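You operate a simulated robot arm through the tools that you are given. There is no shell and no other tool.

Carry out the task below with a simulated robot arm. There is one attempt and no reset: what you move stays moved.

JOB
Finish up at the top of the wooden bench with blue legs. At the end: the stack of small silver bowls stands on top of the cream plain paper round with lime tab; the grey switch on the leak check is switched off; the cream thick card with yellow grip stands where the stack of small silver bowls stood; the green switch marked viewer is switched off; whatever was shut is shut again. Leave all else as you found it, and nothing knocked over.

Only the result counts: the job must be done as asked and must still hold three seconds after the hand-in. Knocking over, shifting, dropping, spilling or breaking anything else fails it.

ROBOT AND FRAMES
A 7-joint arm with a two-finger parallel gripper, fixed in place. Base frame: the origin is at the foot of the arm, x ahead of it, y to its left, z up; the work surface is at about z = 85.1. Units: cm, rad, N and s.
With the tool pointing down near the work surface it reaches from about 10 to 64 cm from the base axis. Its first joint turns from -1.152 to 1.152 rad. Payload 1.57 kg.
The tool frame sits at the grasp point between the pads (the TCP): z along the fingers, y along the line on which they close. The tips reach 3 cm beyond it. The gripper opens to 8 cm. The fingers are 1.7 cm wide and 1.2 cm thick; the gripper's body (4 by 8.2 cm) begins 8 cm behind the TCP.
Orientation is that of the tool frame in the base frame, as a unit quaternion [x, y, z, w]. With the fingers straight down and closing along the base's y, the tool's x points along the base's -x, its y along +y and its z along -z.

CONTROLS
- The arm moves only by the tool step_arm. Its argument "commands" is a list of rows, each a list of 7 numbers: the gripper command, from -1 (fully open) to 1 (shut), values between in proportion, then the shift along the base's x, y, z in cm, then the turn, a rotation vector about the base's x, y, z in rad. In form: [[fingers, tx, ty, tz, ax, ay, az], ...]. A call has 1 to 20 rows; each row shifts and turns the commanded pose from where the row before left it. Rows are played at 5 a second. More than 5 cm and 0.15 rad between two rows, or a gripper value outside its range, and nothing of the call is played. Where a pose cannot be reached the arm comes as near as it can. A force on the tool above 40 N (or 10 N above the force at the start of the call, whichever is more), or a blocked arm, ends the call early, and 0.2 s more pass. Each finger travels about 7.2 cm/s and halts on what it meets, pressing with about 37 N; the grip force reading is that of the motor and also rises with nothing between the fingers. The clock runs only during rows and for 0.2 s after the last one: add rows that do not move to give the fingers time. The reply holds the time, the measured pose of the TCP, the force on the tool along the base axes, the opening and the grip force, in the units named above and with some noise, with the torque about the TCP (base axes, N m) and any sound that the robot's microphone picked up.
- Cameras (640 x 400 px; columns grow to the right, rows downward): "scene" is fixed at [7.33, 44.14, 143.68]; the picture's right is [-0.68, -0.73, 0.00], its down [-0.41, 0.39, -0.83] and it looks along [0.60, -0.57, -0.56] (base axes); focal length 365 px, centre (320, 200). "wrist" rides on the gripper at [7.2, -0.7, -12.2] in the tool frame; the picture's right is [0.09, 1.00, 0.00], its down [-0.84, 0.08, -0.54] and it looks along [-0.54, 0.05, 0.84] (tool axes); focal length 238 px, centre (320, 200).
- grab_frame(camera): a new picture of that camera. No time passes.
- pixel_to_xyz(camera, pixels): for up to 12 pixels [column, row] of the newest picture of that camera ("zoom" is the newest enlarged one), the place [x, y, z] in the base frame of the surface seen there, good to about 0.2 cm, but the place of the scene camera against the robot may be out by one fixed shift of up to 1.8 cm in any direction. No time passes.
- inspect(camera, box): a new picture of the part [left, top, right, bottom] of that camera's present view, enlarged. No time passes.
- finish_job(): hands the job in; it is judged then, once.

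Open the gripper and draw the arm clear of the work before you hand the job in, unless the task says otherwise.

The tools are called after "Call:" as name(argument=value, ...) on one line, values as JSON. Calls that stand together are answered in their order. step_arm: Moves the arm, as the interface text tells. Its arguments: {"type":"object","properties":{"commands":{"type":"array","items":{"type":"array","items":{"type":"number"}}}},"required":["commands"]} The other tools are called the same way: grab_frame (camera) takes a picture; pixel_to_xyz (camera, pixels) gives the place of the surface under pixels of a picture; inspect (camera, box) takes an enlarged picture of a part of a camera's view; finish_job () hands the job in.

At the start:

```text
time: 0.0
ee_pos: [34.27, -18.14, 117.34]
orientation: [0.0, 1.0, 0.0, 0.0]
ft_force: [0.1, -0.3, 0.4]
moment: [0.0, 0.02, -0.01]
finger_gap: 8.01
grip_force: 0.0
```

scene: 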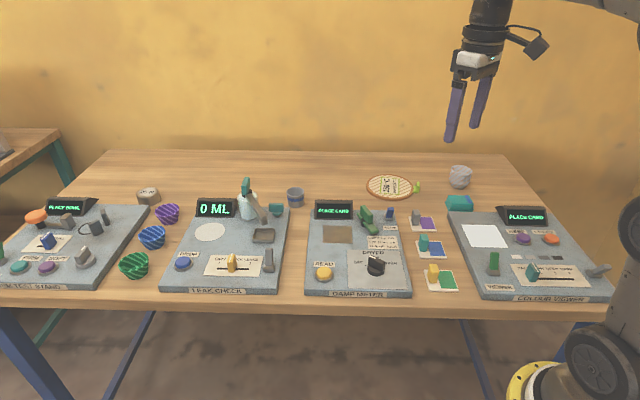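
wrist: 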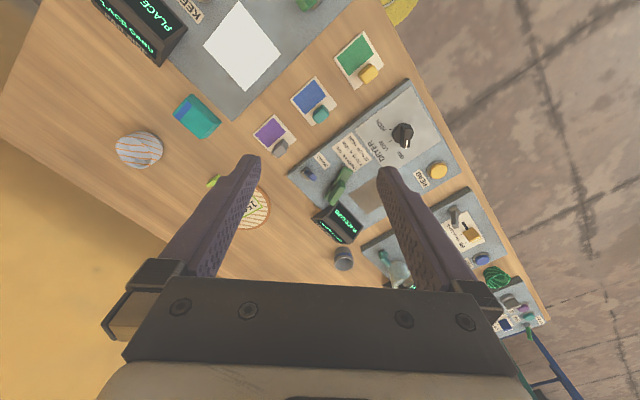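

The pictures show the bench with four stations; I start by enlarging parts of the scene view to identify the objects.

Call:
inspect(camera="scene", box=[340, 150, 500, 250])

Call:
inspect(camera="scene", box=[150, 170, 310, 300])

Call:
inspect(camera="scene", box=[440, 190, 640, 310])

Call:
inspect(camera="scene", box=[300, 190, 470, 310])

Call:
inspect(camera="scene", box=[0, 180, 190, 300])

```text
4.00 times, centred on (420, 200) of scene
```

zoom: 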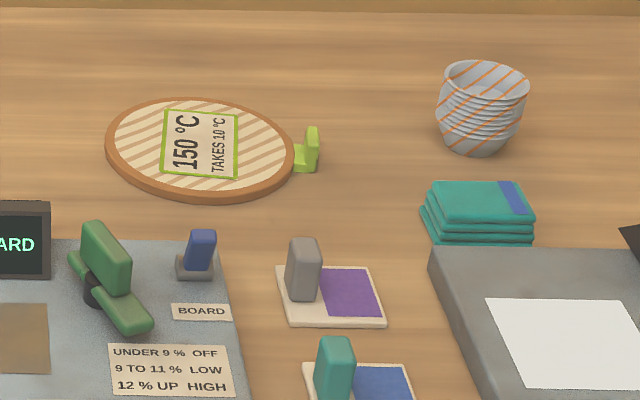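

```text
3.08 times, centred on (230, 235) of scene
```

zoom: 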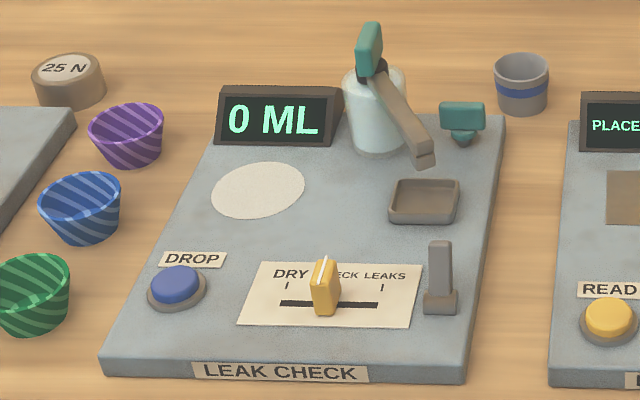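

```text
3.20 times, centred on (540, 250) of scene
```

zoom: 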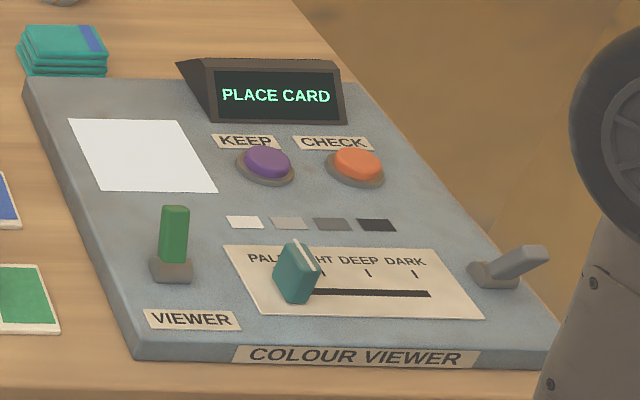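

```text
3.33 times, centred on (385, 250) of scene
```

zoom: 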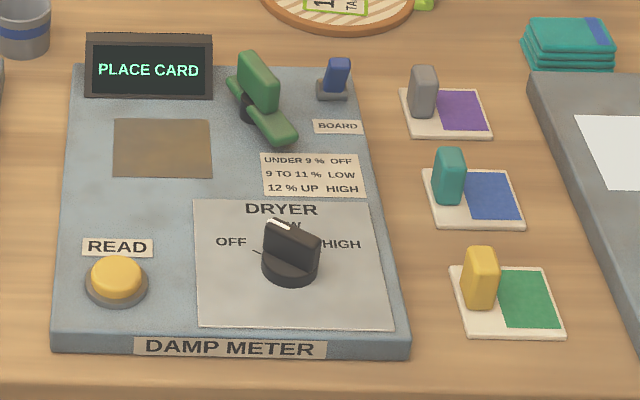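

```text
3.33 times, centred on (95, 240) of scene
```

zoom: 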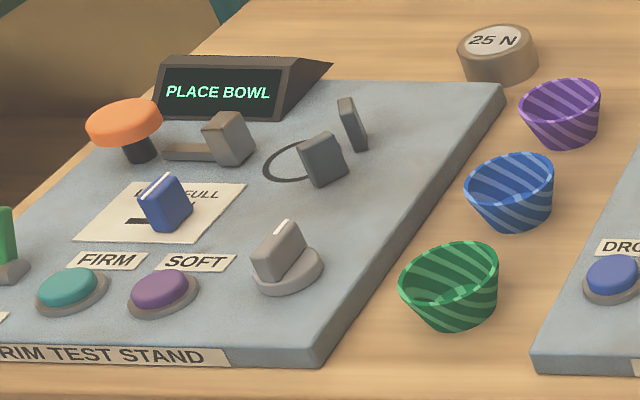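

The trivet with the lime tab is near (390,187), bowls at (460,177), the yellow-grip card at (440,278). I measure places of the key features in the scene view.

Call:
grab_frame(camera="scene")

Call:
pixel_to_xyz(camera="scene", pixels=[[390, 187], [418, 187], [460, 170], [460, 187], [433, 268], [447, 281], [493, 258], [493, 270], [268, 255], [268, 270], [600, 270], [485, 236]])

Call:
pixel_to_xyz(camera="scene", pixels=[[367, 187], [413, 187], [390, 176], [390, 200], [450, 200], [470, 205], [420, 240], [428, 222], [500, 240], [470, 297], [600, 297], [450, 215]])

Call:
inspect(camera="wrist", box=[80, 60, 300, 240])

Call:
inspect(camera="wrist", box=[220, 0, 420, 160])

Call:
inspect(camera="wrist", box=[420, 170, 560, 340])

```text
taken
```

scene: 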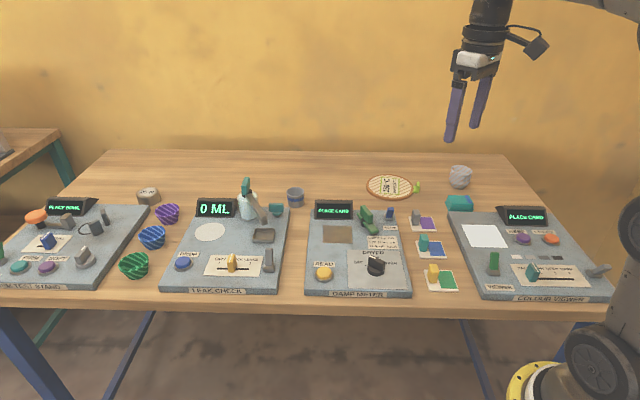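

```text
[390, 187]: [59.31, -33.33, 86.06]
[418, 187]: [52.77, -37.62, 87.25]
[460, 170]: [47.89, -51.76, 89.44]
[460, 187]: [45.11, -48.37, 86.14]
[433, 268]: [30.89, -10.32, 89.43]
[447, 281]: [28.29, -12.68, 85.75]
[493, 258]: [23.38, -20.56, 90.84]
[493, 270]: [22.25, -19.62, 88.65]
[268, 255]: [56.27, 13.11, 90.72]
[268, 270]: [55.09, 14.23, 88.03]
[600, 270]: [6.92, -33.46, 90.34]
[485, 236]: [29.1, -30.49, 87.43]
```

```text
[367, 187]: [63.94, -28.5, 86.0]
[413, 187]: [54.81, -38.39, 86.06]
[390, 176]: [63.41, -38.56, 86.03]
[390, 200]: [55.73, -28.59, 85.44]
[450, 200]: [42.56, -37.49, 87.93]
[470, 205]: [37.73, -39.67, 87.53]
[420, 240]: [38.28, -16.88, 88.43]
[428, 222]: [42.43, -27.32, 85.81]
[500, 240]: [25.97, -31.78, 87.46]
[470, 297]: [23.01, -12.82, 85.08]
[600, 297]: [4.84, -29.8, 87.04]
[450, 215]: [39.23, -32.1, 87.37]
```

```text
2.22 times, centred on (190, 150) of wrist
```

zoom: 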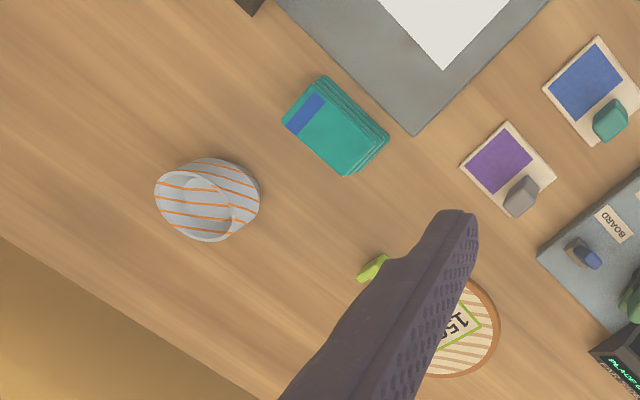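

```text
2.50 times, centred on (320, 80) of wrist
```

zoom: 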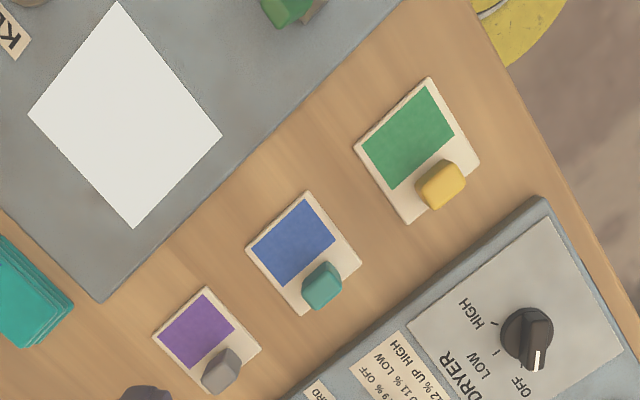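

```text
2.35 times, centred on (490, 255) of wrist
```

zoom: 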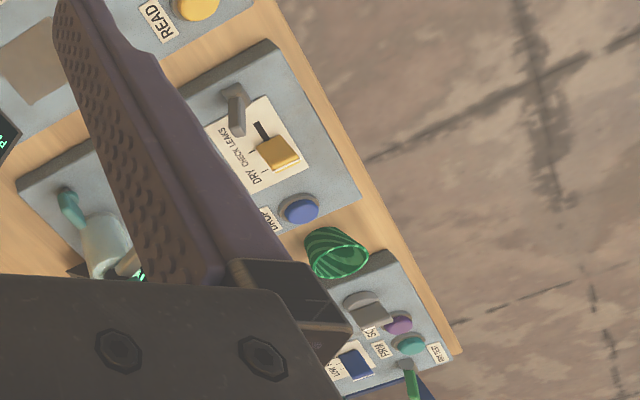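

I zoom tighter on the trivet, the leak check paper circle, and the switches to check labels and states.

Call:
inspect(camera="scene", box=[358, 165, 430, 210])

Call:
inspect(camera="scene", box=[180, 215, 244, 255])

Call:
inspect(camera="scene", box=[240, 235, 304, 275])

Call:
inspect(camera="scene", box=[470, 240, 550, 300])

Call:
inspect(camera="scene", box=[375, 200, 455, 250])

Call:
inspect(camera="scene", box=[0, 200, 120, 290])

```text
8.89 times, centred on (394, 188) of scene
```

zoom: 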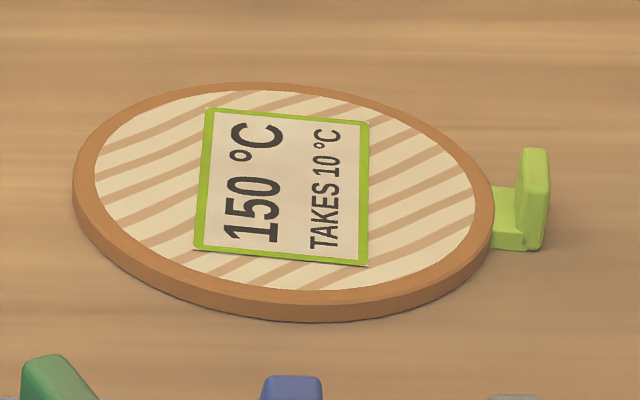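

```text
10.00 times, centred on (212, 235) of scene
```

zoom: 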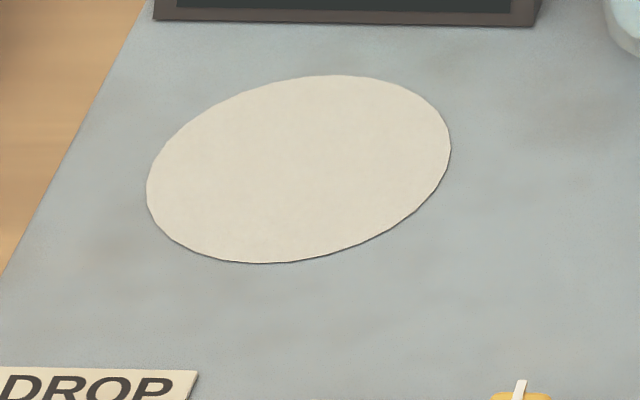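

```text
10.00 times, centred on (272, 255) of scene
```

zoom: 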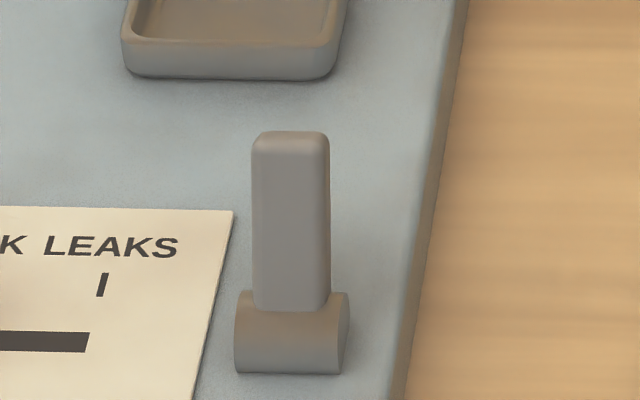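

```text
6.67 times, centred on (510, 270) of scene
```

zoom: 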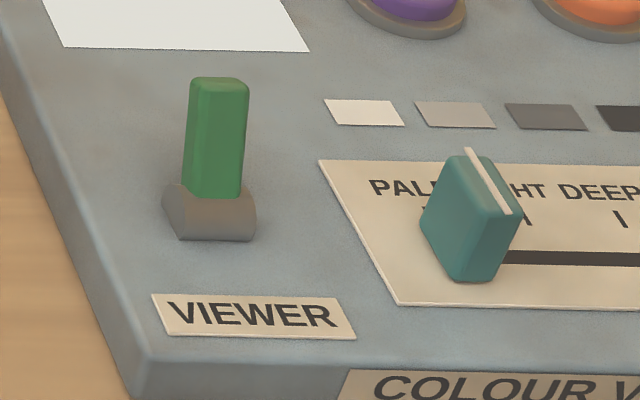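

```text
8.00 times, centred on (415, 225) of scene
```

zoom: 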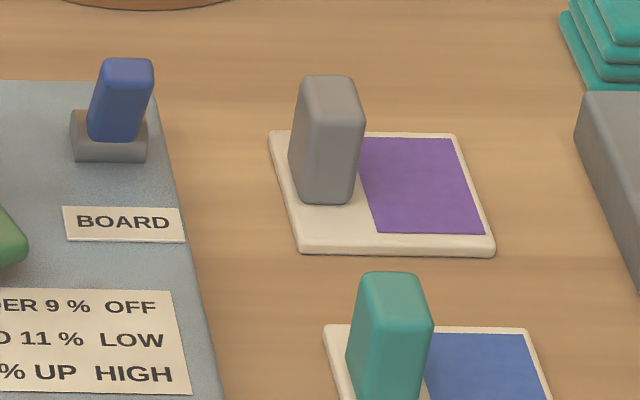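

```text
4.44 times, centred on (60, 245) of scene
```

zoom: 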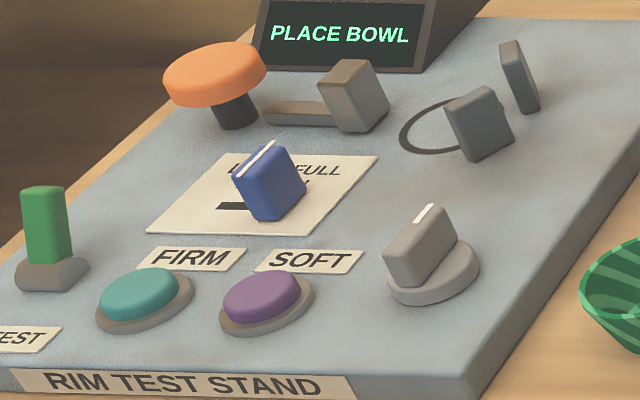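

The only lime-tabbed round so far is the one at (390,187). I check the wrist view coordinates and then look around from elsewhere for any hidden items.

Call:
grab_frame(camera="wrist")

Call:
pixel_to_xyz(camera="wrist", pixels=[[140, 149], [127, 150], [160, 150], [213, 181], [255, 205], [369, 73], [358, 55], [321, 116], [280, 148], [310, 172], [438, 170], [240, 45]])

Call:
pixel_to_xyz(camera="scene", pixels=[[325, 274], [390, 215], [485, 236], [433, 242], [450, 200], [415, 209]])

```text
taken
```

wrist: 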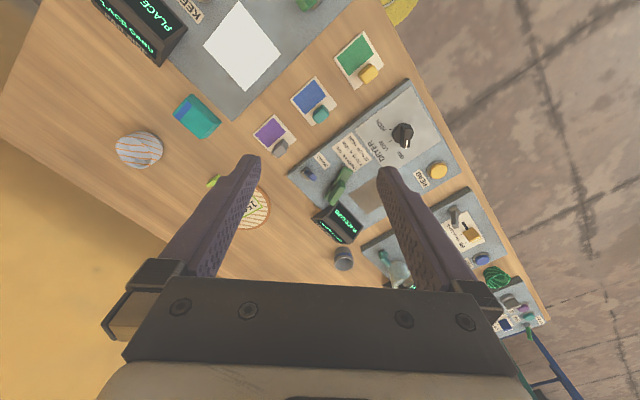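

```text
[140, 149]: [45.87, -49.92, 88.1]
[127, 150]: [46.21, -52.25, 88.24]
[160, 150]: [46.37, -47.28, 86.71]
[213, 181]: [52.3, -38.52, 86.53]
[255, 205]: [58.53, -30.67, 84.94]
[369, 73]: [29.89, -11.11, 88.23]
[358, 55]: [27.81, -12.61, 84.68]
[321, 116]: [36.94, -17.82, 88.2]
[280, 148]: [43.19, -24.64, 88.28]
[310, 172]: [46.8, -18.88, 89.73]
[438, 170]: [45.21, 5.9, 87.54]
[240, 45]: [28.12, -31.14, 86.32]
```

```text
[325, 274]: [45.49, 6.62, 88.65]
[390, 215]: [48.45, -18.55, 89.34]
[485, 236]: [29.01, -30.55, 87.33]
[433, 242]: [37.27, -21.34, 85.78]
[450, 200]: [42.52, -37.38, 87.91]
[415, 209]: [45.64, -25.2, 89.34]
```

Scene and wrist agree roughly, with the scene about 1 cm higher. Next I carry the arm over toward the leak check at about [44, 13, 107] to look at its switch with the wrist camera.

Call:
step_arm(commands=[[-1, 1.2, 3.9, -1.2, 0, 0, 0], [-1, 1.2, 3.9, -1.2, 0, 0, 0], [-1, 1.2, 3.9, -1.2, 0, 0, 0], [-1, 1.2, 3.9, -1.2, 0, 0, 0], [-1, 1.2, 3.9, -1.2, 0, 0, 0], [-1, 1.2, 3.9, -1.2, 0, 0, 0], [-1, 1.2, 3.9, -1.2, 0, 0, 0], [-1, 1.2, 3.9, -1.2, 0, 0, 0], [-1, 0, 0, 0, 0, 0, 0]])

Call:
grab_frame(camera="wrist")

Call:
grab_frame(camera="scene")

```text
time: 2.0
ee_pos: [43.76, 13.05, 107.74]
orientation: [0.0, 1.0, 0.001, 0.0]
ft_force: [0.2, -0.9, -0.3]
moment: [-0.04, 0.0, 0.0]
finger_gap: 8.02
grip_force: 0.0
```

```text
taken
```

wrist: 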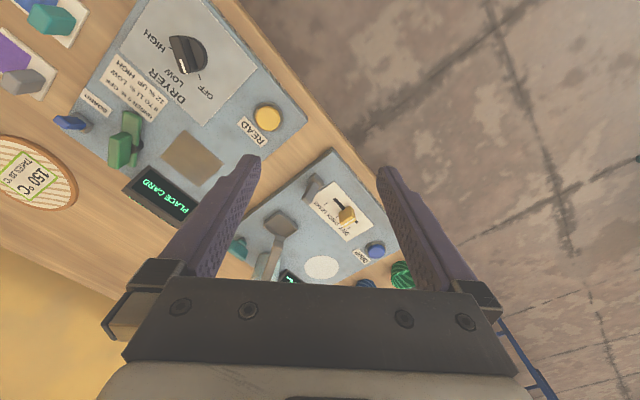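

```text
taken
```

scene: 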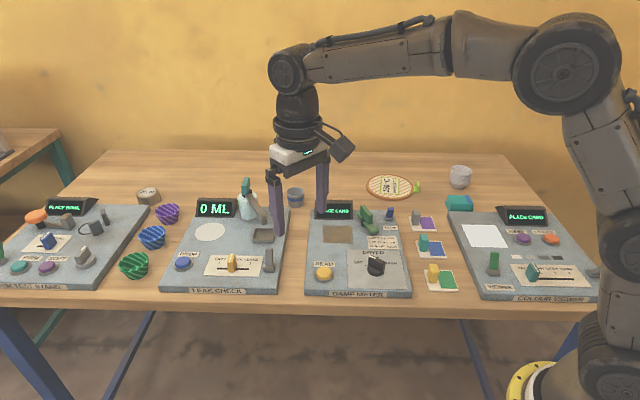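

The leak check switch shows at about (312,185) in the wrist view; I enlarge it and measure points on it.

Call:
inspect(camera="wrist", box=[260, 150, 400, 240])

Call:
pixel_to_xyz(camera="wrist", pixels=[[310, 182], [316, 190], [307, 198], [346, 215], [376, 250], [340, 150], [322, 185], [267, 117], [370, 232], [25, 180], [45, 150]])

Call:
inspect(camera="wrist", box=[0, 130, 90, 220])

Call:
inspect(camera="scene", box=[230, 160, 350, 280])

```text
4.44 times, centred on (330, 195) of wrist
```

zoom: 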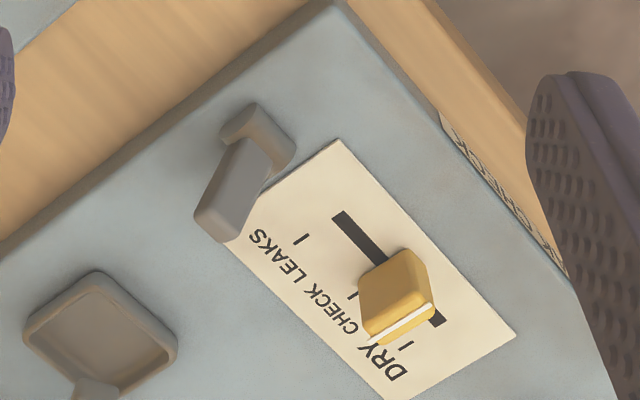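

```text
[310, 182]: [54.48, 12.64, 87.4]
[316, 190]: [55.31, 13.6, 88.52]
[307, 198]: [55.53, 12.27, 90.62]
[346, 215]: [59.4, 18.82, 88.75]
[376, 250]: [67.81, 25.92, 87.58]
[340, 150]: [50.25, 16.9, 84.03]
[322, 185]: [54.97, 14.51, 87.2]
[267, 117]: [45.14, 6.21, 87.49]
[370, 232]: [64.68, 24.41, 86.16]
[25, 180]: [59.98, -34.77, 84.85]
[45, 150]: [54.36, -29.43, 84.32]
```

```text
4.44 times, centred on (45, 175) of wrist
```

zoom: 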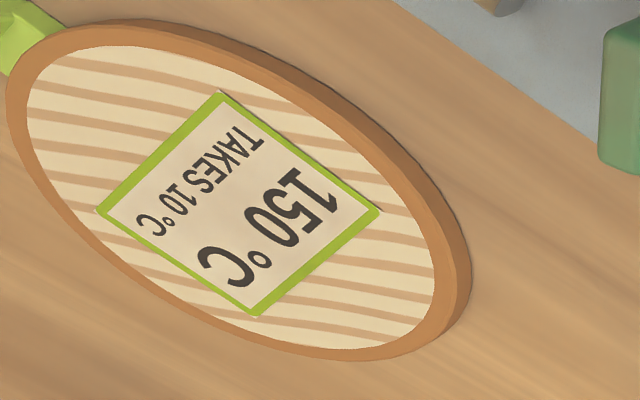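

```text
3.33 times, centred on (290, 220) of scene
```

zoom: 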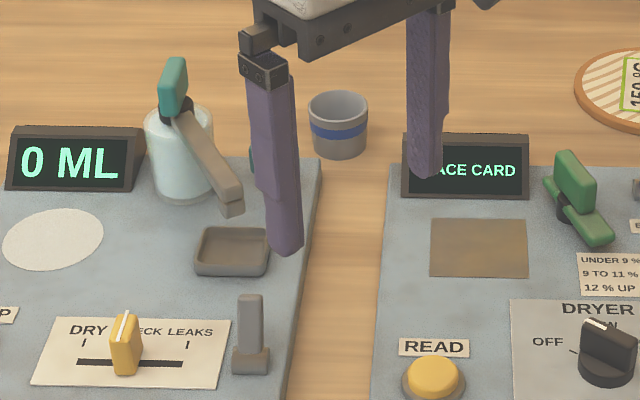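

The lever of the leak check switch leans to the back of its station (away from the front edge). I take a tighter wrist enlargement to measure its geometry.

Call:
inspect(camera="wrist", box=[285, 160, 345, 210])

Call:
pixel_to_xyz(camera="zoom", pixels=[[215, 215], [258, 165], [240, 140], [290, 150], [255, 105], [200, 240]])

```text
8.00 times, centred on (315, 185) of wrist
```

zoom: 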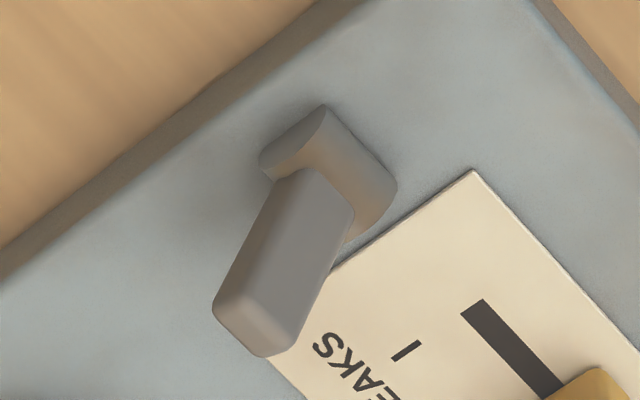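

```text
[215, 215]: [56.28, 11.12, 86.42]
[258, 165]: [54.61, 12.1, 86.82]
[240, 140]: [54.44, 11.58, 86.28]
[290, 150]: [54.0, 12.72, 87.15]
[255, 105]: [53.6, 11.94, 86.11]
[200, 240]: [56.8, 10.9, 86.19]
```

Call:
pixel_to_xyz(camera="zoom", pixels=[[325, 190], [290, 250], [260, 310], [240, 330], [290, 330], [350, 150], [380, 195], [260, 240], [245, 275], [320, 115], [450, 150], [150, 250]])

```text
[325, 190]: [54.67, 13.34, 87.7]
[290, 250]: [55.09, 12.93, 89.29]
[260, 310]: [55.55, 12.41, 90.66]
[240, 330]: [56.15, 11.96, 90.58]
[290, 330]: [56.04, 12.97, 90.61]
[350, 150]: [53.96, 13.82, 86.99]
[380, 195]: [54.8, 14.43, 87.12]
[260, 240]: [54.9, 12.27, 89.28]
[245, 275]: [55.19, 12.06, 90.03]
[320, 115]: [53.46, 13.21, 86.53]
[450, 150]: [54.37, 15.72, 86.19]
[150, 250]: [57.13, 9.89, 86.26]
```

Lever leans ~23° to the back; plate top at z≈86.2. I check the neighbouring obstacles (tray, pump bottle, teal knob) before descending.

Call:
pixel_to_xyz(camera="wrist", pixels=[[296, 226], [281, 213], [267, 222], [283, 240], [280, 222], [240, 243]])

Call:
pixel_to_xyz(camera="scene", pixels=[[246, 183], [248, 195], [262, 217], [247, 210], [264, 233], [254, 241], [232, 262], [238, 265], [268, 250], [325, 274]])

Call:
inspect(camera="scene", box=[225, 170, 295, 290])

```text
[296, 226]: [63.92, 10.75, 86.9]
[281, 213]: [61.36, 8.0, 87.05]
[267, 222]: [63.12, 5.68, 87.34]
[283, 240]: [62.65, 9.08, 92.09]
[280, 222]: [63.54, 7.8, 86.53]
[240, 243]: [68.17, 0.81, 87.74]
```

```text
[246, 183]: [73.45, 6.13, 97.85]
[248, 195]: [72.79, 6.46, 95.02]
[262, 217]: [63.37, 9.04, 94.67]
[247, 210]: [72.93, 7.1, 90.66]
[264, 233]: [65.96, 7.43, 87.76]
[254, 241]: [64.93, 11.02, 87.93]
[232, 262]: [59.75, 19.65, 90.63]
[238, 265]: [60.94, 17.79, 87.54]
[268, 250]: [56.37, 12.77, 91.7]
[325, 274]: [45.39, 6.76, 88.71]
```

```text
3.33 times, centred on (260, 230) of scene
```

zoom: 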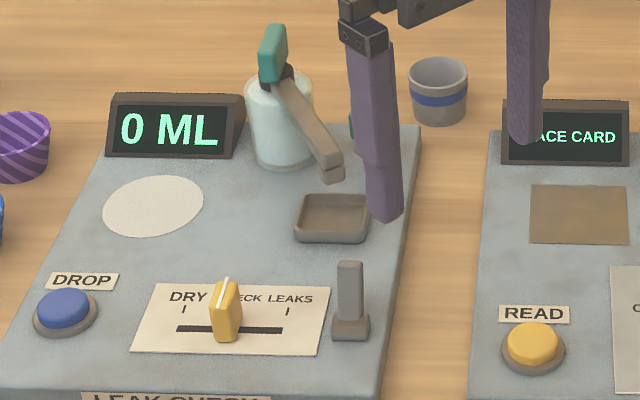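

The way down behind the lever is clear (tray front ~6 cm behind, spout at about [62.6, 9.1, 92]). I turn the tool so it closes along the bench, shut the fingers and move above the point behind the lever.

Call:
step_arm(commands=[[1, 2.28, -0.383, -0.95, 0, 0, -0.137], [1, 2.28, -0.383, -0.95, 0, 0, -0.137], [1, 2.28, -0.383, -0.95, 0, 0, -0.137], [1, 2.28, -0.383, -0.95, 0, 0, -0.137], [1, 2.28, -0.383, -0.95, 0, 0, -0.137], [1, 2.28, -0.383, -0.95, 0, 0, -0.137], [1, 0, 0, 0, 0, 0, 0], [1, 0, 0, 0, 0, 0, 0]])

Call:
grab_frame(camera="wrist")

Call:
grab_frame(camera="scene")

```text
time: 3.8
ee_pos: [57.65, 10.59, 101.92]
orientation: [0.4, 0.917, 0.0, 0.0]
ft_force: [-0.4, 0.1, 0.0]
moment: [0.02, -0.01, 0.0]
finger_gap: 0.01
grip_force: 21.7
```

```text
taken
```

wrist: 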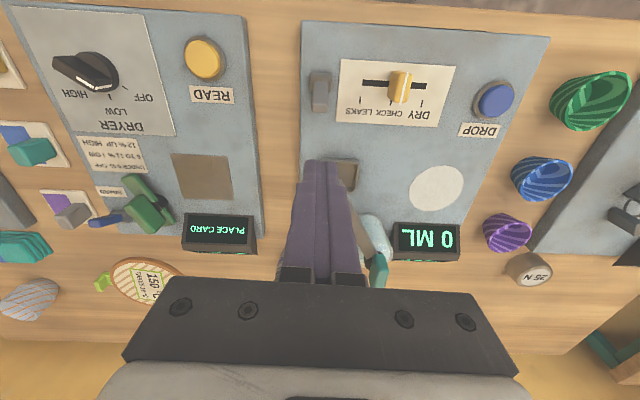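

```text
taken
```

scene: 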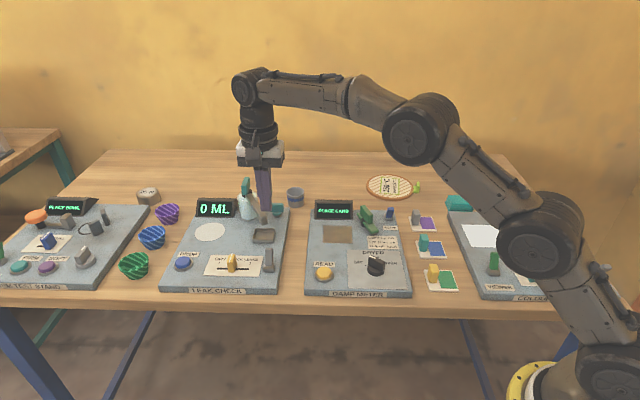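

The tool is aligned with the station and stands behind the lever at [57.6, 10.6]; I lower it to tip height about 88.8.

Call:
step_arm(commands=[[1, 0, 0, -3, 0, 0, 0], [1, 0, 0, -3, 0, 0, 0], [1, 0, 0, -2, 0, 0, 0], [1, 0, 0, -1.3, 0, 0, 0], [1, 0, 0, -1, 0, 0, 0], [1, 0, 0, 0, 0, 0, 0]])

Call:
inspect(camera="scene", box=[225, 190, 305, 290])

Call:
grab_frame(camera="wrist")

```text
time: 5.2
ee_pos: [57.49, 10.74, 91.59]
orientation: [0.399, 0.917, 0.0, 0.0]
ft_force: [-0.6, 0.0, -0.2]
moment: [0.0, 0.03, 0.01]
finger_gap: 0.0
grip_force: 21.2
```

```text
4.00 times, centred on (265, 240) of scene
```

zoom: 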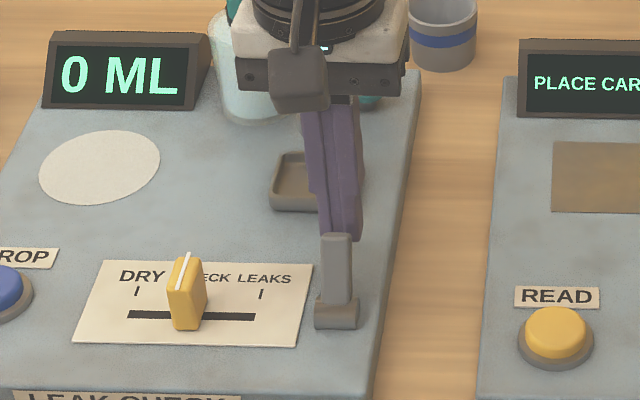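

```text
taken
```

wrist: 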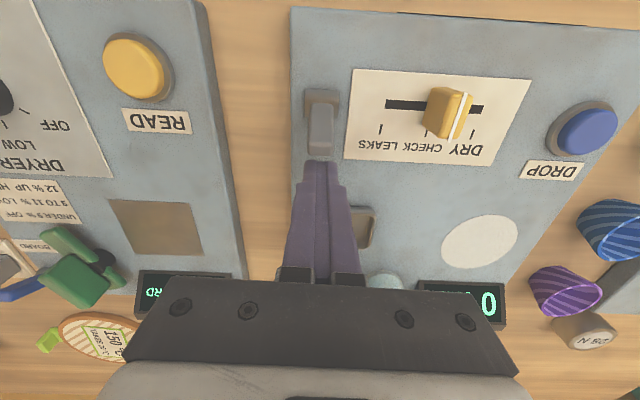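

The closed fingers are directly behind the lever; I push toward the station front in small steps, watching force.

Call:
step_arm(commands=[[1, -0.273, 0.293, 0, 0, 0, 0], [1, -0.273, 0.293, 0, 0, 0, 0], [1, -0.273, 0.293, 0, 0, 0, 0], [1, -0.273, 0.293, 0, 0, 0, 0], [1, -0.273, 0.293, 0, 0, 0, 0]])

Call:
inspect(camera="scene", box=[225, 190, 305, 290])

```text
time: 6.4
ee_pos: [56.33, 12.08, 91.64]
orientation: [0.399, 0.917, 0.0, 0.0]
ft_force: [0.8, -0.6, -0.4]
moment: [0.0, 0.04, -0.01]
finger_gap: 0.01
grip_force: 21.2
```

```text
4.00 times, centred on (265, 240) of scene
```

zoom: 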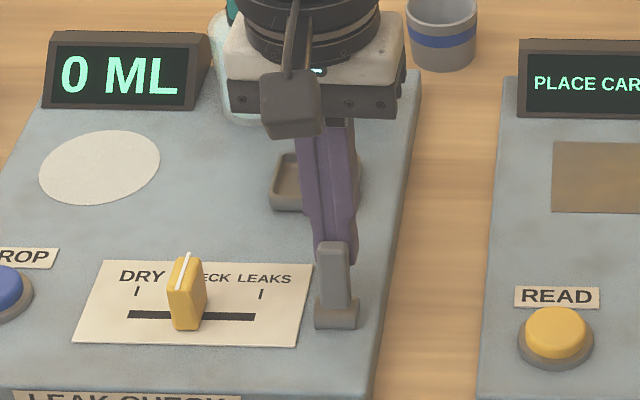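

The lever is starting to move with low force (~1 N); I continue pushing.

Call:
step_arm(commands=[[1, -0.273, 0.293, 0, 0, 0, 0], [1, -0.273, 0.293, 0, 0, 0, 0], [1, -0.205, 0.219, 0, 0, 0, 0], [1, -0.205, 0.219, 0, 0, 0, 0]])

Call:
inspect(camera="scene", box=[225, 190, 305, 290])

```text
time: 7.4
ee_pos: [55.21, 13.28, 91.67]
orientation: [0.4, 0.917, 0.0, 0.0]
ft_force: [-0.7, 0.2, 0.1]
moment: [-0.02, -0.03, 0.04]
finger_gap: 0.01
grip_force: 21.6
heard: click
```

```text
4.00 times, centred on (265, 240) of scene
```

zoom: 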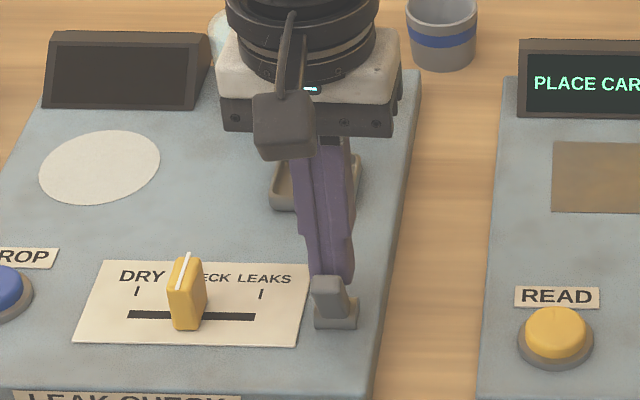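

A click was heard and the leak check display went dark, so front is off. I back away from the lever and rise, then head toward the colour viewer.

Call:
step_arm(commands=[[1, 0.68, -0.73, 0.3, 0, 0, 0], [1, 0.3, -0.35, 2, 0, 0, 0], [1, 0, 0, 4, 0, 0, 0], [1, 0, 0, 4, 0, 0, 0], [1, -2, -2, 2, 0, 0, 0], [1, -3.3, -2.9, 0, 0, 0, 0], [1, -3.3, -2.9, 0, 0, 0, 0], [1, -3.3, -2.9, 0, 0, 0, 0], [1, -3.3, -2.9, 0, 0, 0, 0], [1, -3.3, -2.9, 0, 0, 0, 0], [1, -3.3, -2.9, 0, 0, 0, 0], [1, -3.3, -2.9, 0, 0, 0, 0], [1, -3.3, -2.9, 0, 0, 0, 0], [1, 0, 0, 0, 0, 0, 0]])

Call:
grab_frame(camera="wrist")

Call:
grab_frame(camera="scene")

```text
time: 10.4
ee_pos: [27.87, -13.18, 104.03]
orientation: [0.399, 0.917, 0.0, 0.0]
ft_force: [0.4, -1.5, 0.4]
moment: [-0.01, -0.04, -0.02]
finger_gap: 0.0
grip_force: 21.2
```

```text
taken
```

wrist: 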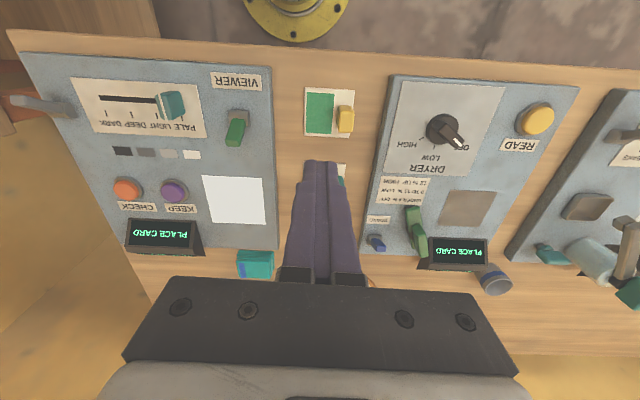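

```text
taken
```

scene: 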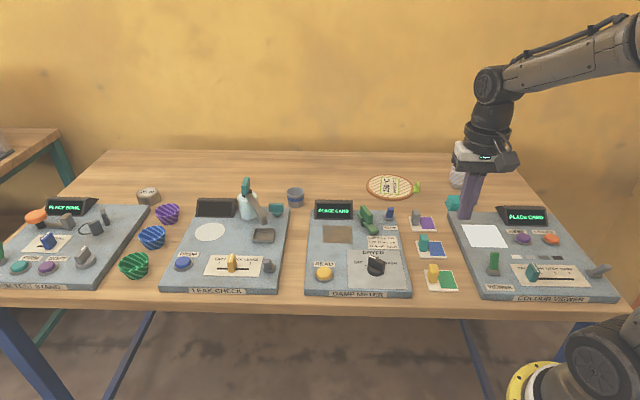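

The leak check lever stays forward with a dark display. The viewer switch is at (237,128) in the wrist view; I enlarge and measure it.

Call:
inspect(camera="wrist", box=[197, 95, 277, 155])

Call:
pixel_to_xyz(camera="zoom", pixels=[[318, 220], [310, 280], [300, 340], [330, 165], [290, 360], [335, 350], [390, 150], [320, 130], [380, 120], [200, 200]])

Call:
inspect(camera="wrist", box=[0, 70, 80, 130])

```text
6.67 times, centred on (237, 125) of wrist
```

zoom: 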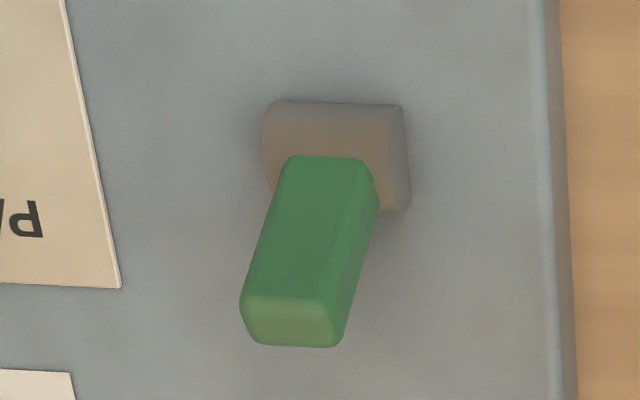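

```text
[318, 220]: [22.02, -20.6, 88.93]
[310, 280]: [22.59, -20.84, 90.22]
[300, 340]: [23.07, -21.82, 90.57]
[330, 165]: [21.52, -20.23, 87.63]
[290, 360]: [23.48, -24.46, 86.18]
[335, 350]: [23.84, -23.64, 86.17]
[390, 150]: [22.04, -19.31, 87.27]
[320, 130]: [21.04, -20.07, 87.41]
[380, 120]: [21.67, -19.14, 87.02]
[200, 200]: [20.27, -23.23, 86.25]
```

```text
6.67 times, centred on (40, 100) of wrist
```

zoom: 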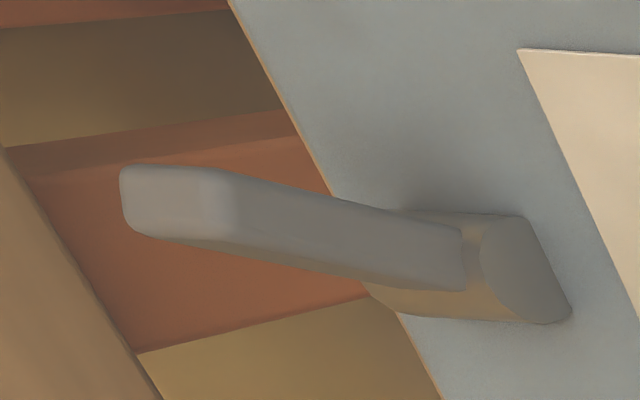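

Lever leans back ~23° with top near [22.9, -21.3, 90.7]. I measure the station's edge direction to align the push.

Call:
pixel_to_xyz(camera="wrist", pixels=[[262, 75], [276, 240], [258, 80], [270, 235], [205, 178], [259, 175], [267, 223], [210, 226], [120, 90], [200, 137]])

Call:
inspect(camera="wrist", box=[217, 100, 257, 150])

Call:
pixel_to_xyz(camera="zoom", pixels=[[300, 130], [370, 130], [330, 150], [320, 200], [310, 250], [290, 290], [350, 290], [300, 330], [320, 310], [270, 320]])

```text
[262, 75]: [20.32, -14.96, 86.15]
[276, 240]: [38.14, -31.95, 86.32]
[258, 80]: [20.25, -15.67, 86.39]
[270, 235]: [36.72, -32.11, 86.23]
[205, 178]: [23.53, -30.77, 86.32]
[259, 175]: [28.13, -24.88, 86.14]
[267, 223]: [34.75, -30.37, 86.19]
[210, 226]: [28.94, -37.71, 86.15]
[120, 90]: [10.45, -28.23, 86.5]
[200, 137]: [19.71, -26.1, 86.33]
```

```text
8.00 times, centred on (237, 125) of wrist
```

zoom: 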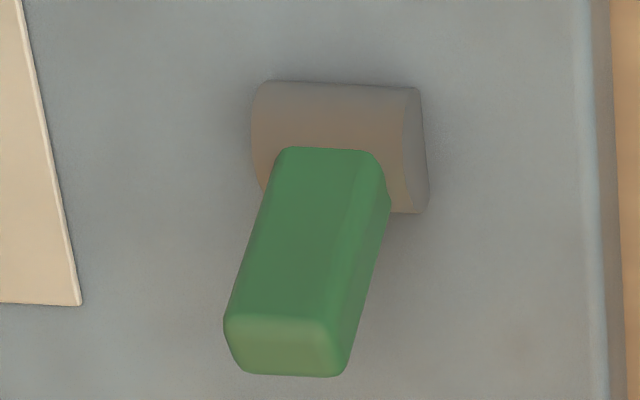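

```text
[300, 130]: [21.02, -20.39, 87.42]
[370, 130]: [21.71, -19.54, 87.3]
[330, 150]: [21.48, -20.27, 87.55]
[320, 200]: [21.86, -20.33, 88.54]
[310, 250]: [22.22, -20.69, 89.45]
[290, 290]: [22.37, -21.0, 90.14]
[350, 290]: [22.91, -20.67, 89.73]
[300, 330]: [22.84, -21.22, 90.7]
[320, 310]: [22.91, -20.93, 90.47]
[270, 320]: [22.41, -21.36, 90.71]
```

Aligning is good enough as is; I move above the point behind the viewer lever, about [24.4, -22.6], and lower to the same tip height as before.

Call:
step_arm(commands=[[1, -1.14, -3.14, 0, 0, 0, 0], [1, -1.14, -3.14, 0, 0, 0, 0], [1, -1.14, -3.14, 0, 0, 0, 0], [1, 0, 0, -3, 0, 0, 0], [1, 0, 0, -3, 0, 0, 0], [1, 0, 0, -3, 0, 0, 0], [1, 0, 0, 0, 0, 0, 0]])

Call:
grab_frame(camera="wrist")

Call:
inspect(camera="scene", box=[450, 190, 550, 290])

```text
time: 12.0
ee_pos: [24.37, -22.5, 94.77]
orientation: [0.399, 0.917, 0.0, 0.0]
ft_force: [0.6, -0.3, 0.9]
moment: [-0.02, -0.05, -0.01]
finger_gap: 0.0
grip_force: 21.8
```

```text
taken
```

wrist: 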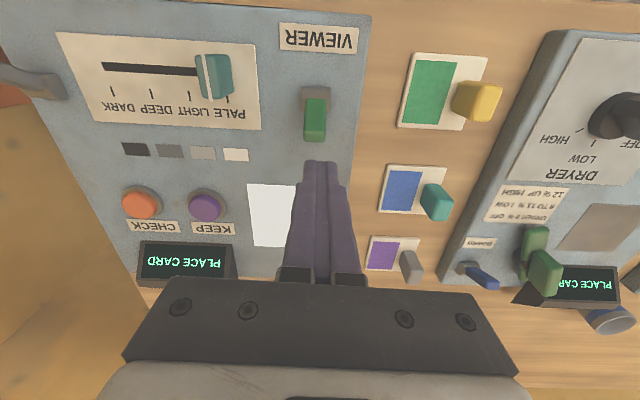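

```text
4.00 times, centred on (500, 240) of scene
```

zoom: 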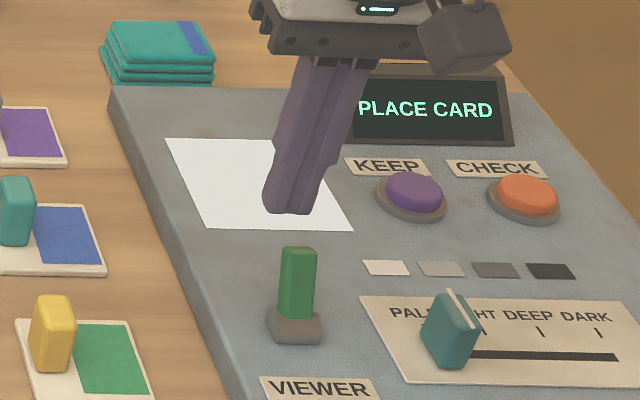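

Fingers are lined up with the green lever at (315,115); I lower the last 3 cm and push toward the front.

Call:
step_arm(commands=[[1, 0, 0, -2, 0, 0, 0], [1, 0, 0, -1.1, 0, 0, 0], [1, 0, 0, 0, 0, 0, 0], [1, -0.297, 0.268, 0, 0, 0, 0], [1, -0.297, 0.268, 0, 0, 0, 0], [1, -0.297, 0.268, 0, 0, 0, 0], [1, -0.297, 0.268, 0, 0, 0, 0], [1, -0.297, 0.268, 0, 0, 0, 0]])

Call:
inspect(camera="scene", box=[450, 190, 550, 290])

```text
time: 13.8
ee_pos: [22.78, -21.27, 91.83]
orientation: [0.399, 0.917, 0.0, -0.001]
ft_force: [-0.3, -0.3, -2.0]
moment: [-0.01, -0.01, -0.04]
finger_gap: 0.01
grip_force: 21.5
heard: click
```

```text
4.00 times, centred on (500, 240) of scene
```

zoom: 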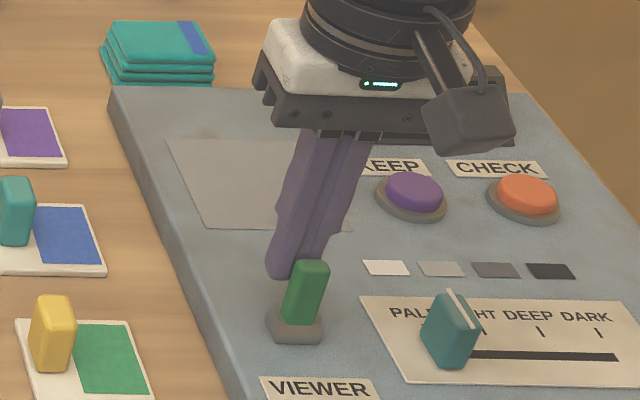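

A click came and the light pad went dark; the lever now looks tilted differently. I back off and rise to look at it.

Call:
step_arm(commands=[[1, 0.72, -0.69, 0.2, 0, 0, 0], [1, 0.4, -0.35, 2, 0, 0, 0], [1, 0, 0, 4, 0, 0, 0], [1, 0, 0, 3, 0, 0, 0], [1, 0, 0, 0, 0, 0, 0]])

Call:
grab_frame(camera="wrist")

Call:
inspect(camera="scene", box=[450, 190, 550, 290])

Call:
inspect(camera="wrist", box=[260, 40, 380, 160])

```text
time: 15.0
ee_pos: [23.91, -22.18, 101.19]
orientation: [0.4, 0.916, 0.0, 0.0]
ft_force: [0.0, 0.5, -0.4]
moment: [0.0, -0.02, 0.0]
finger_gap: 0.0
grip_force: 21.3
```

```text
taken
```

wrist: 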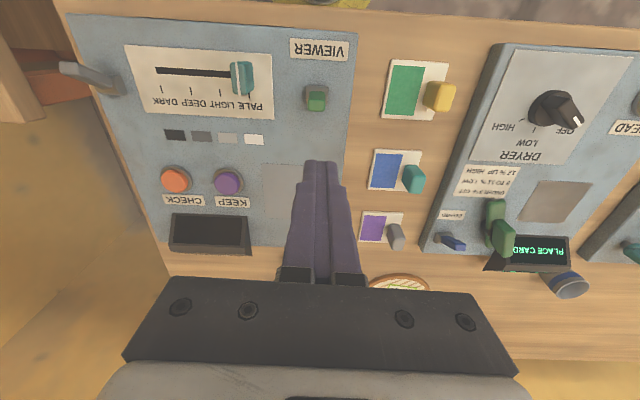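

```text
4.00 times, centred on (500, 240) of scene
```

zoom: 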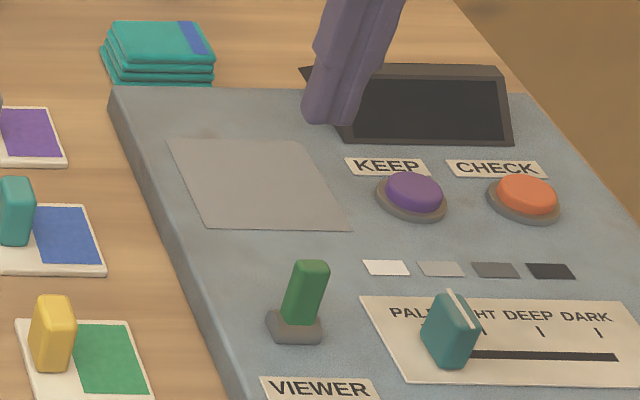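

```text
3.33 times, centred on (320, 100) of wrist
```

zoom: 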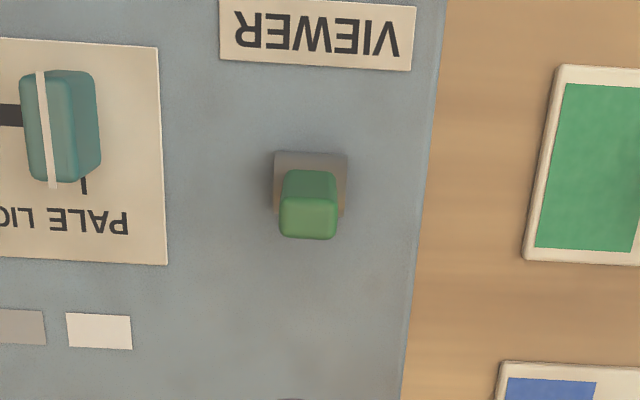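

Display and light pad are dark: the viewer is off. Next I move toward the silver bowls with open fingers to look at them from the wrist camera.

Call:
step_arm(commands=[[-1, 2.32, -3.17, 1.0, 0, 0, 0], [-1, 2.32, -3.17, 1.0, 0, 0, 0], [-1, 2.32, -3.17, 1.0, 0, 0, 0], [-1, 2.32, -3.17, 1.0, 0, 0, 0], [-1, 2.32, -3.17, 1.0, 0, 0, 0], [-1, 2.32, -3.17, 1.0, 0, 0, 0], [-1, 0, 0, 0, 0, 0, 0], [-1, 0, 0, 0, 0, 0, 0]])

Call:
grab_frame(camera="wrist")

Call:
grab_frame(camera="scene")

```text
time: 16.8
ee_pos: [37.73, -41.35, 107.03]
orientation: [0.4, 0.917, 0.0, 0.0]
ft_force: [0.1, -0.6, -0.1]
moment: [0.03, 0.01, 0.02]
finger_gap: 7.99
grip_force: 0.2
```

```text
taken
```

wrist: 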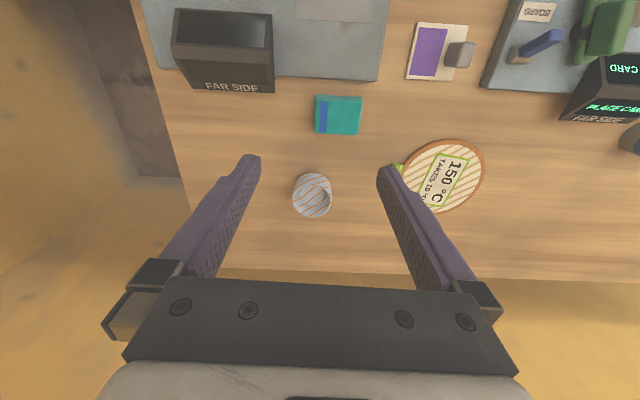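

```text
taken
```

scene: 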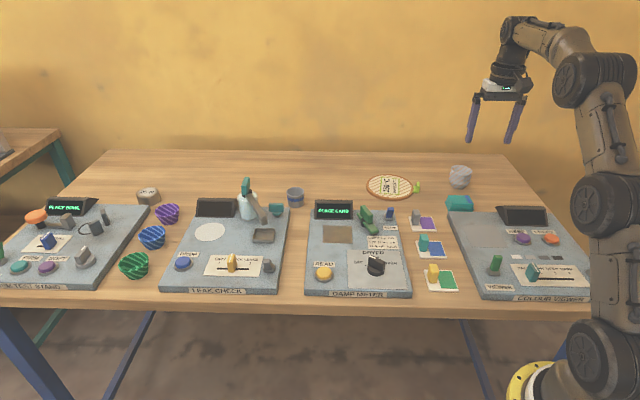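

The bowls are at about (313,195) and the lime-tab round at (442,177) in the wrist view. I enlarge both and measure.

Call:
inspect(camera="wrist", box=[278, 165, 348, 225])

Call:
pixel_to_xyz(camera="zoom", pixels=[[220, 130], [150, 210], [390, 200], [320, 320], [260, 350], [250, 60], [300, 200], [330, 110], [200, 290], [400, 260]])

Call:
inspect(camera="wrist", box=[380, 130, 500, 225])

Call:
pixel_to_xyz(camera="wrist", pixels=[[444, 141], [484, 168], [445, 215], [405, 172], [450, 175], [396, 167], [420, 148], [475, 195], [480, 185], [463, 142]])

Call:
inspect(camera="wrist", box=[160, 0, 290, 100])

```text
6.67 times, centred on (313, 195) of wrist
```

zoom: 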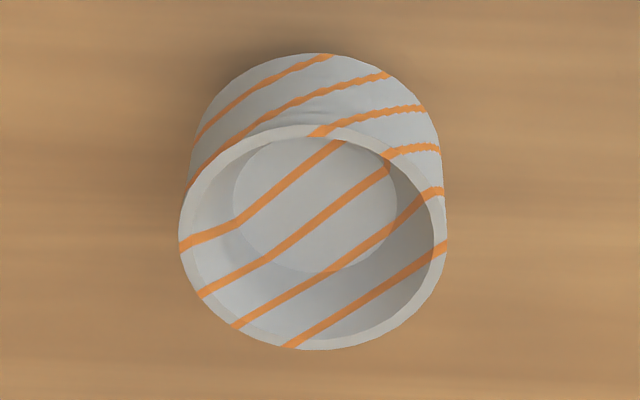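

```text
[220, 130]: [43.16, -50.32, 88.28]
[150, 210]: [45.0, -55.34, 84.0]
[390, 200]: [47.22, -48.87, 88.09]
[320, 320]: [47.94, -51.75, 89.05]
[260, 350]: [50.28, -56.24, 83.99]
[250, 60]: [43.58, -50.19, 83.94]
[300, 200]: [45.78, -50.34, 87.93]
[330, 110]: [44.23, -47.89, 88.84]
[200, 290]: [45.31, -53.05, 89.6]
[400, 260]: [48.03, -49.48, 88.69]
```

```text
4.21 times, centred on (440, 178) of wrist
```

zoom: 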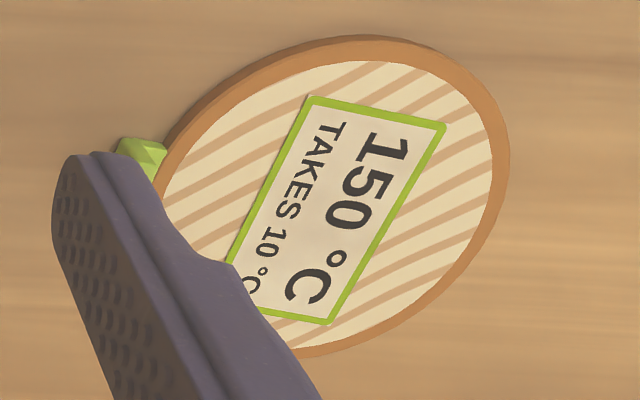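

```text
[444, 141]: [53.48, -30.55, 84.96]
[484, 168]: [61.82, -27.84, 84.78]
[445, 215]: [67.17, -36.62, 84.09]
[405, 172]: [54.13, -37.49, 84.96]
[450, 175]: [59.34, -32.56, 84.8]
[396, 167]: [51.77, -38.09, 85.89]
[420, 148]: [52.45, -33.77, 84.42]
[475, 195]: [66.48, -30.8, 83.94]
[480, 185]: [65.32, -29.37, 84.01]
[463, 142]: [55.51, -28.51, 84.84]
```

```text
4.00 times, centred on (225, 50) of wrist
```

zoom: 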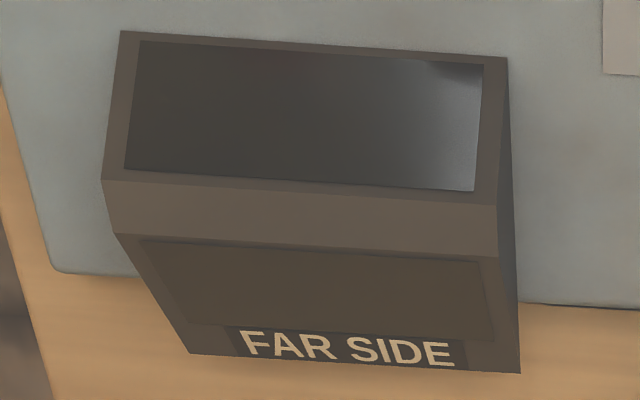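

I check both cameras against the known fingertip places (tips at z≈104.0 now) to settle the height difference of the two.

Call:
inspect(camera="scene", box=[450, 70, 550, 150])

Call:
pixel_to_xyz(camera="scene", pixels=[[470, 140], [511, 141], [472, 125], [511, 125], [505, 87]])

Call:
pixel_to_xyz(camera="wrist", pixels=[[250, 158], [390, 170], [258, 160], [381, 172], [240, 190], [400, 200], [380, 250], [300, 250]])

```text
5.00 times, centred on (500, 110) of scene
```

zoom: 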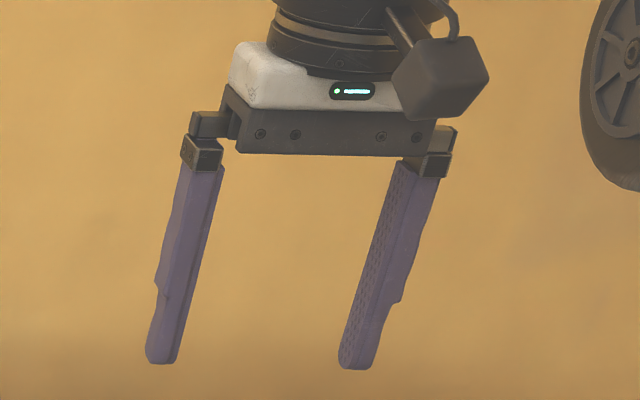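

```text
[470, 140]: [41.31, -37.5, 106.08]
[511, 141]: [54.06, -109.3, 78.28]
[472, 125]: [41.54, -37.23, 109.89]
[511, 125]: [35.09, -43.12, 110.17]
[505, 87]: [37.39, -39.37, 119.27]
```

```text
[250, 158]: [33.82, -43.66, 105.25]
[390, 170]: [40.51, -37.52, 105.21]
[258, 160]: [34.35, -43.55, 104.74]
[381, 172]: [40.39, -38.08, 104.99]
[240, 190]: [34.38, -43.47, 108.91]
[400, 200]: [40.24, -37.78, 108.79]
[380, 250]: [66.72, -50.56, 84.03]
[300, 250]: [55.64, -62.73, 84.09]
```

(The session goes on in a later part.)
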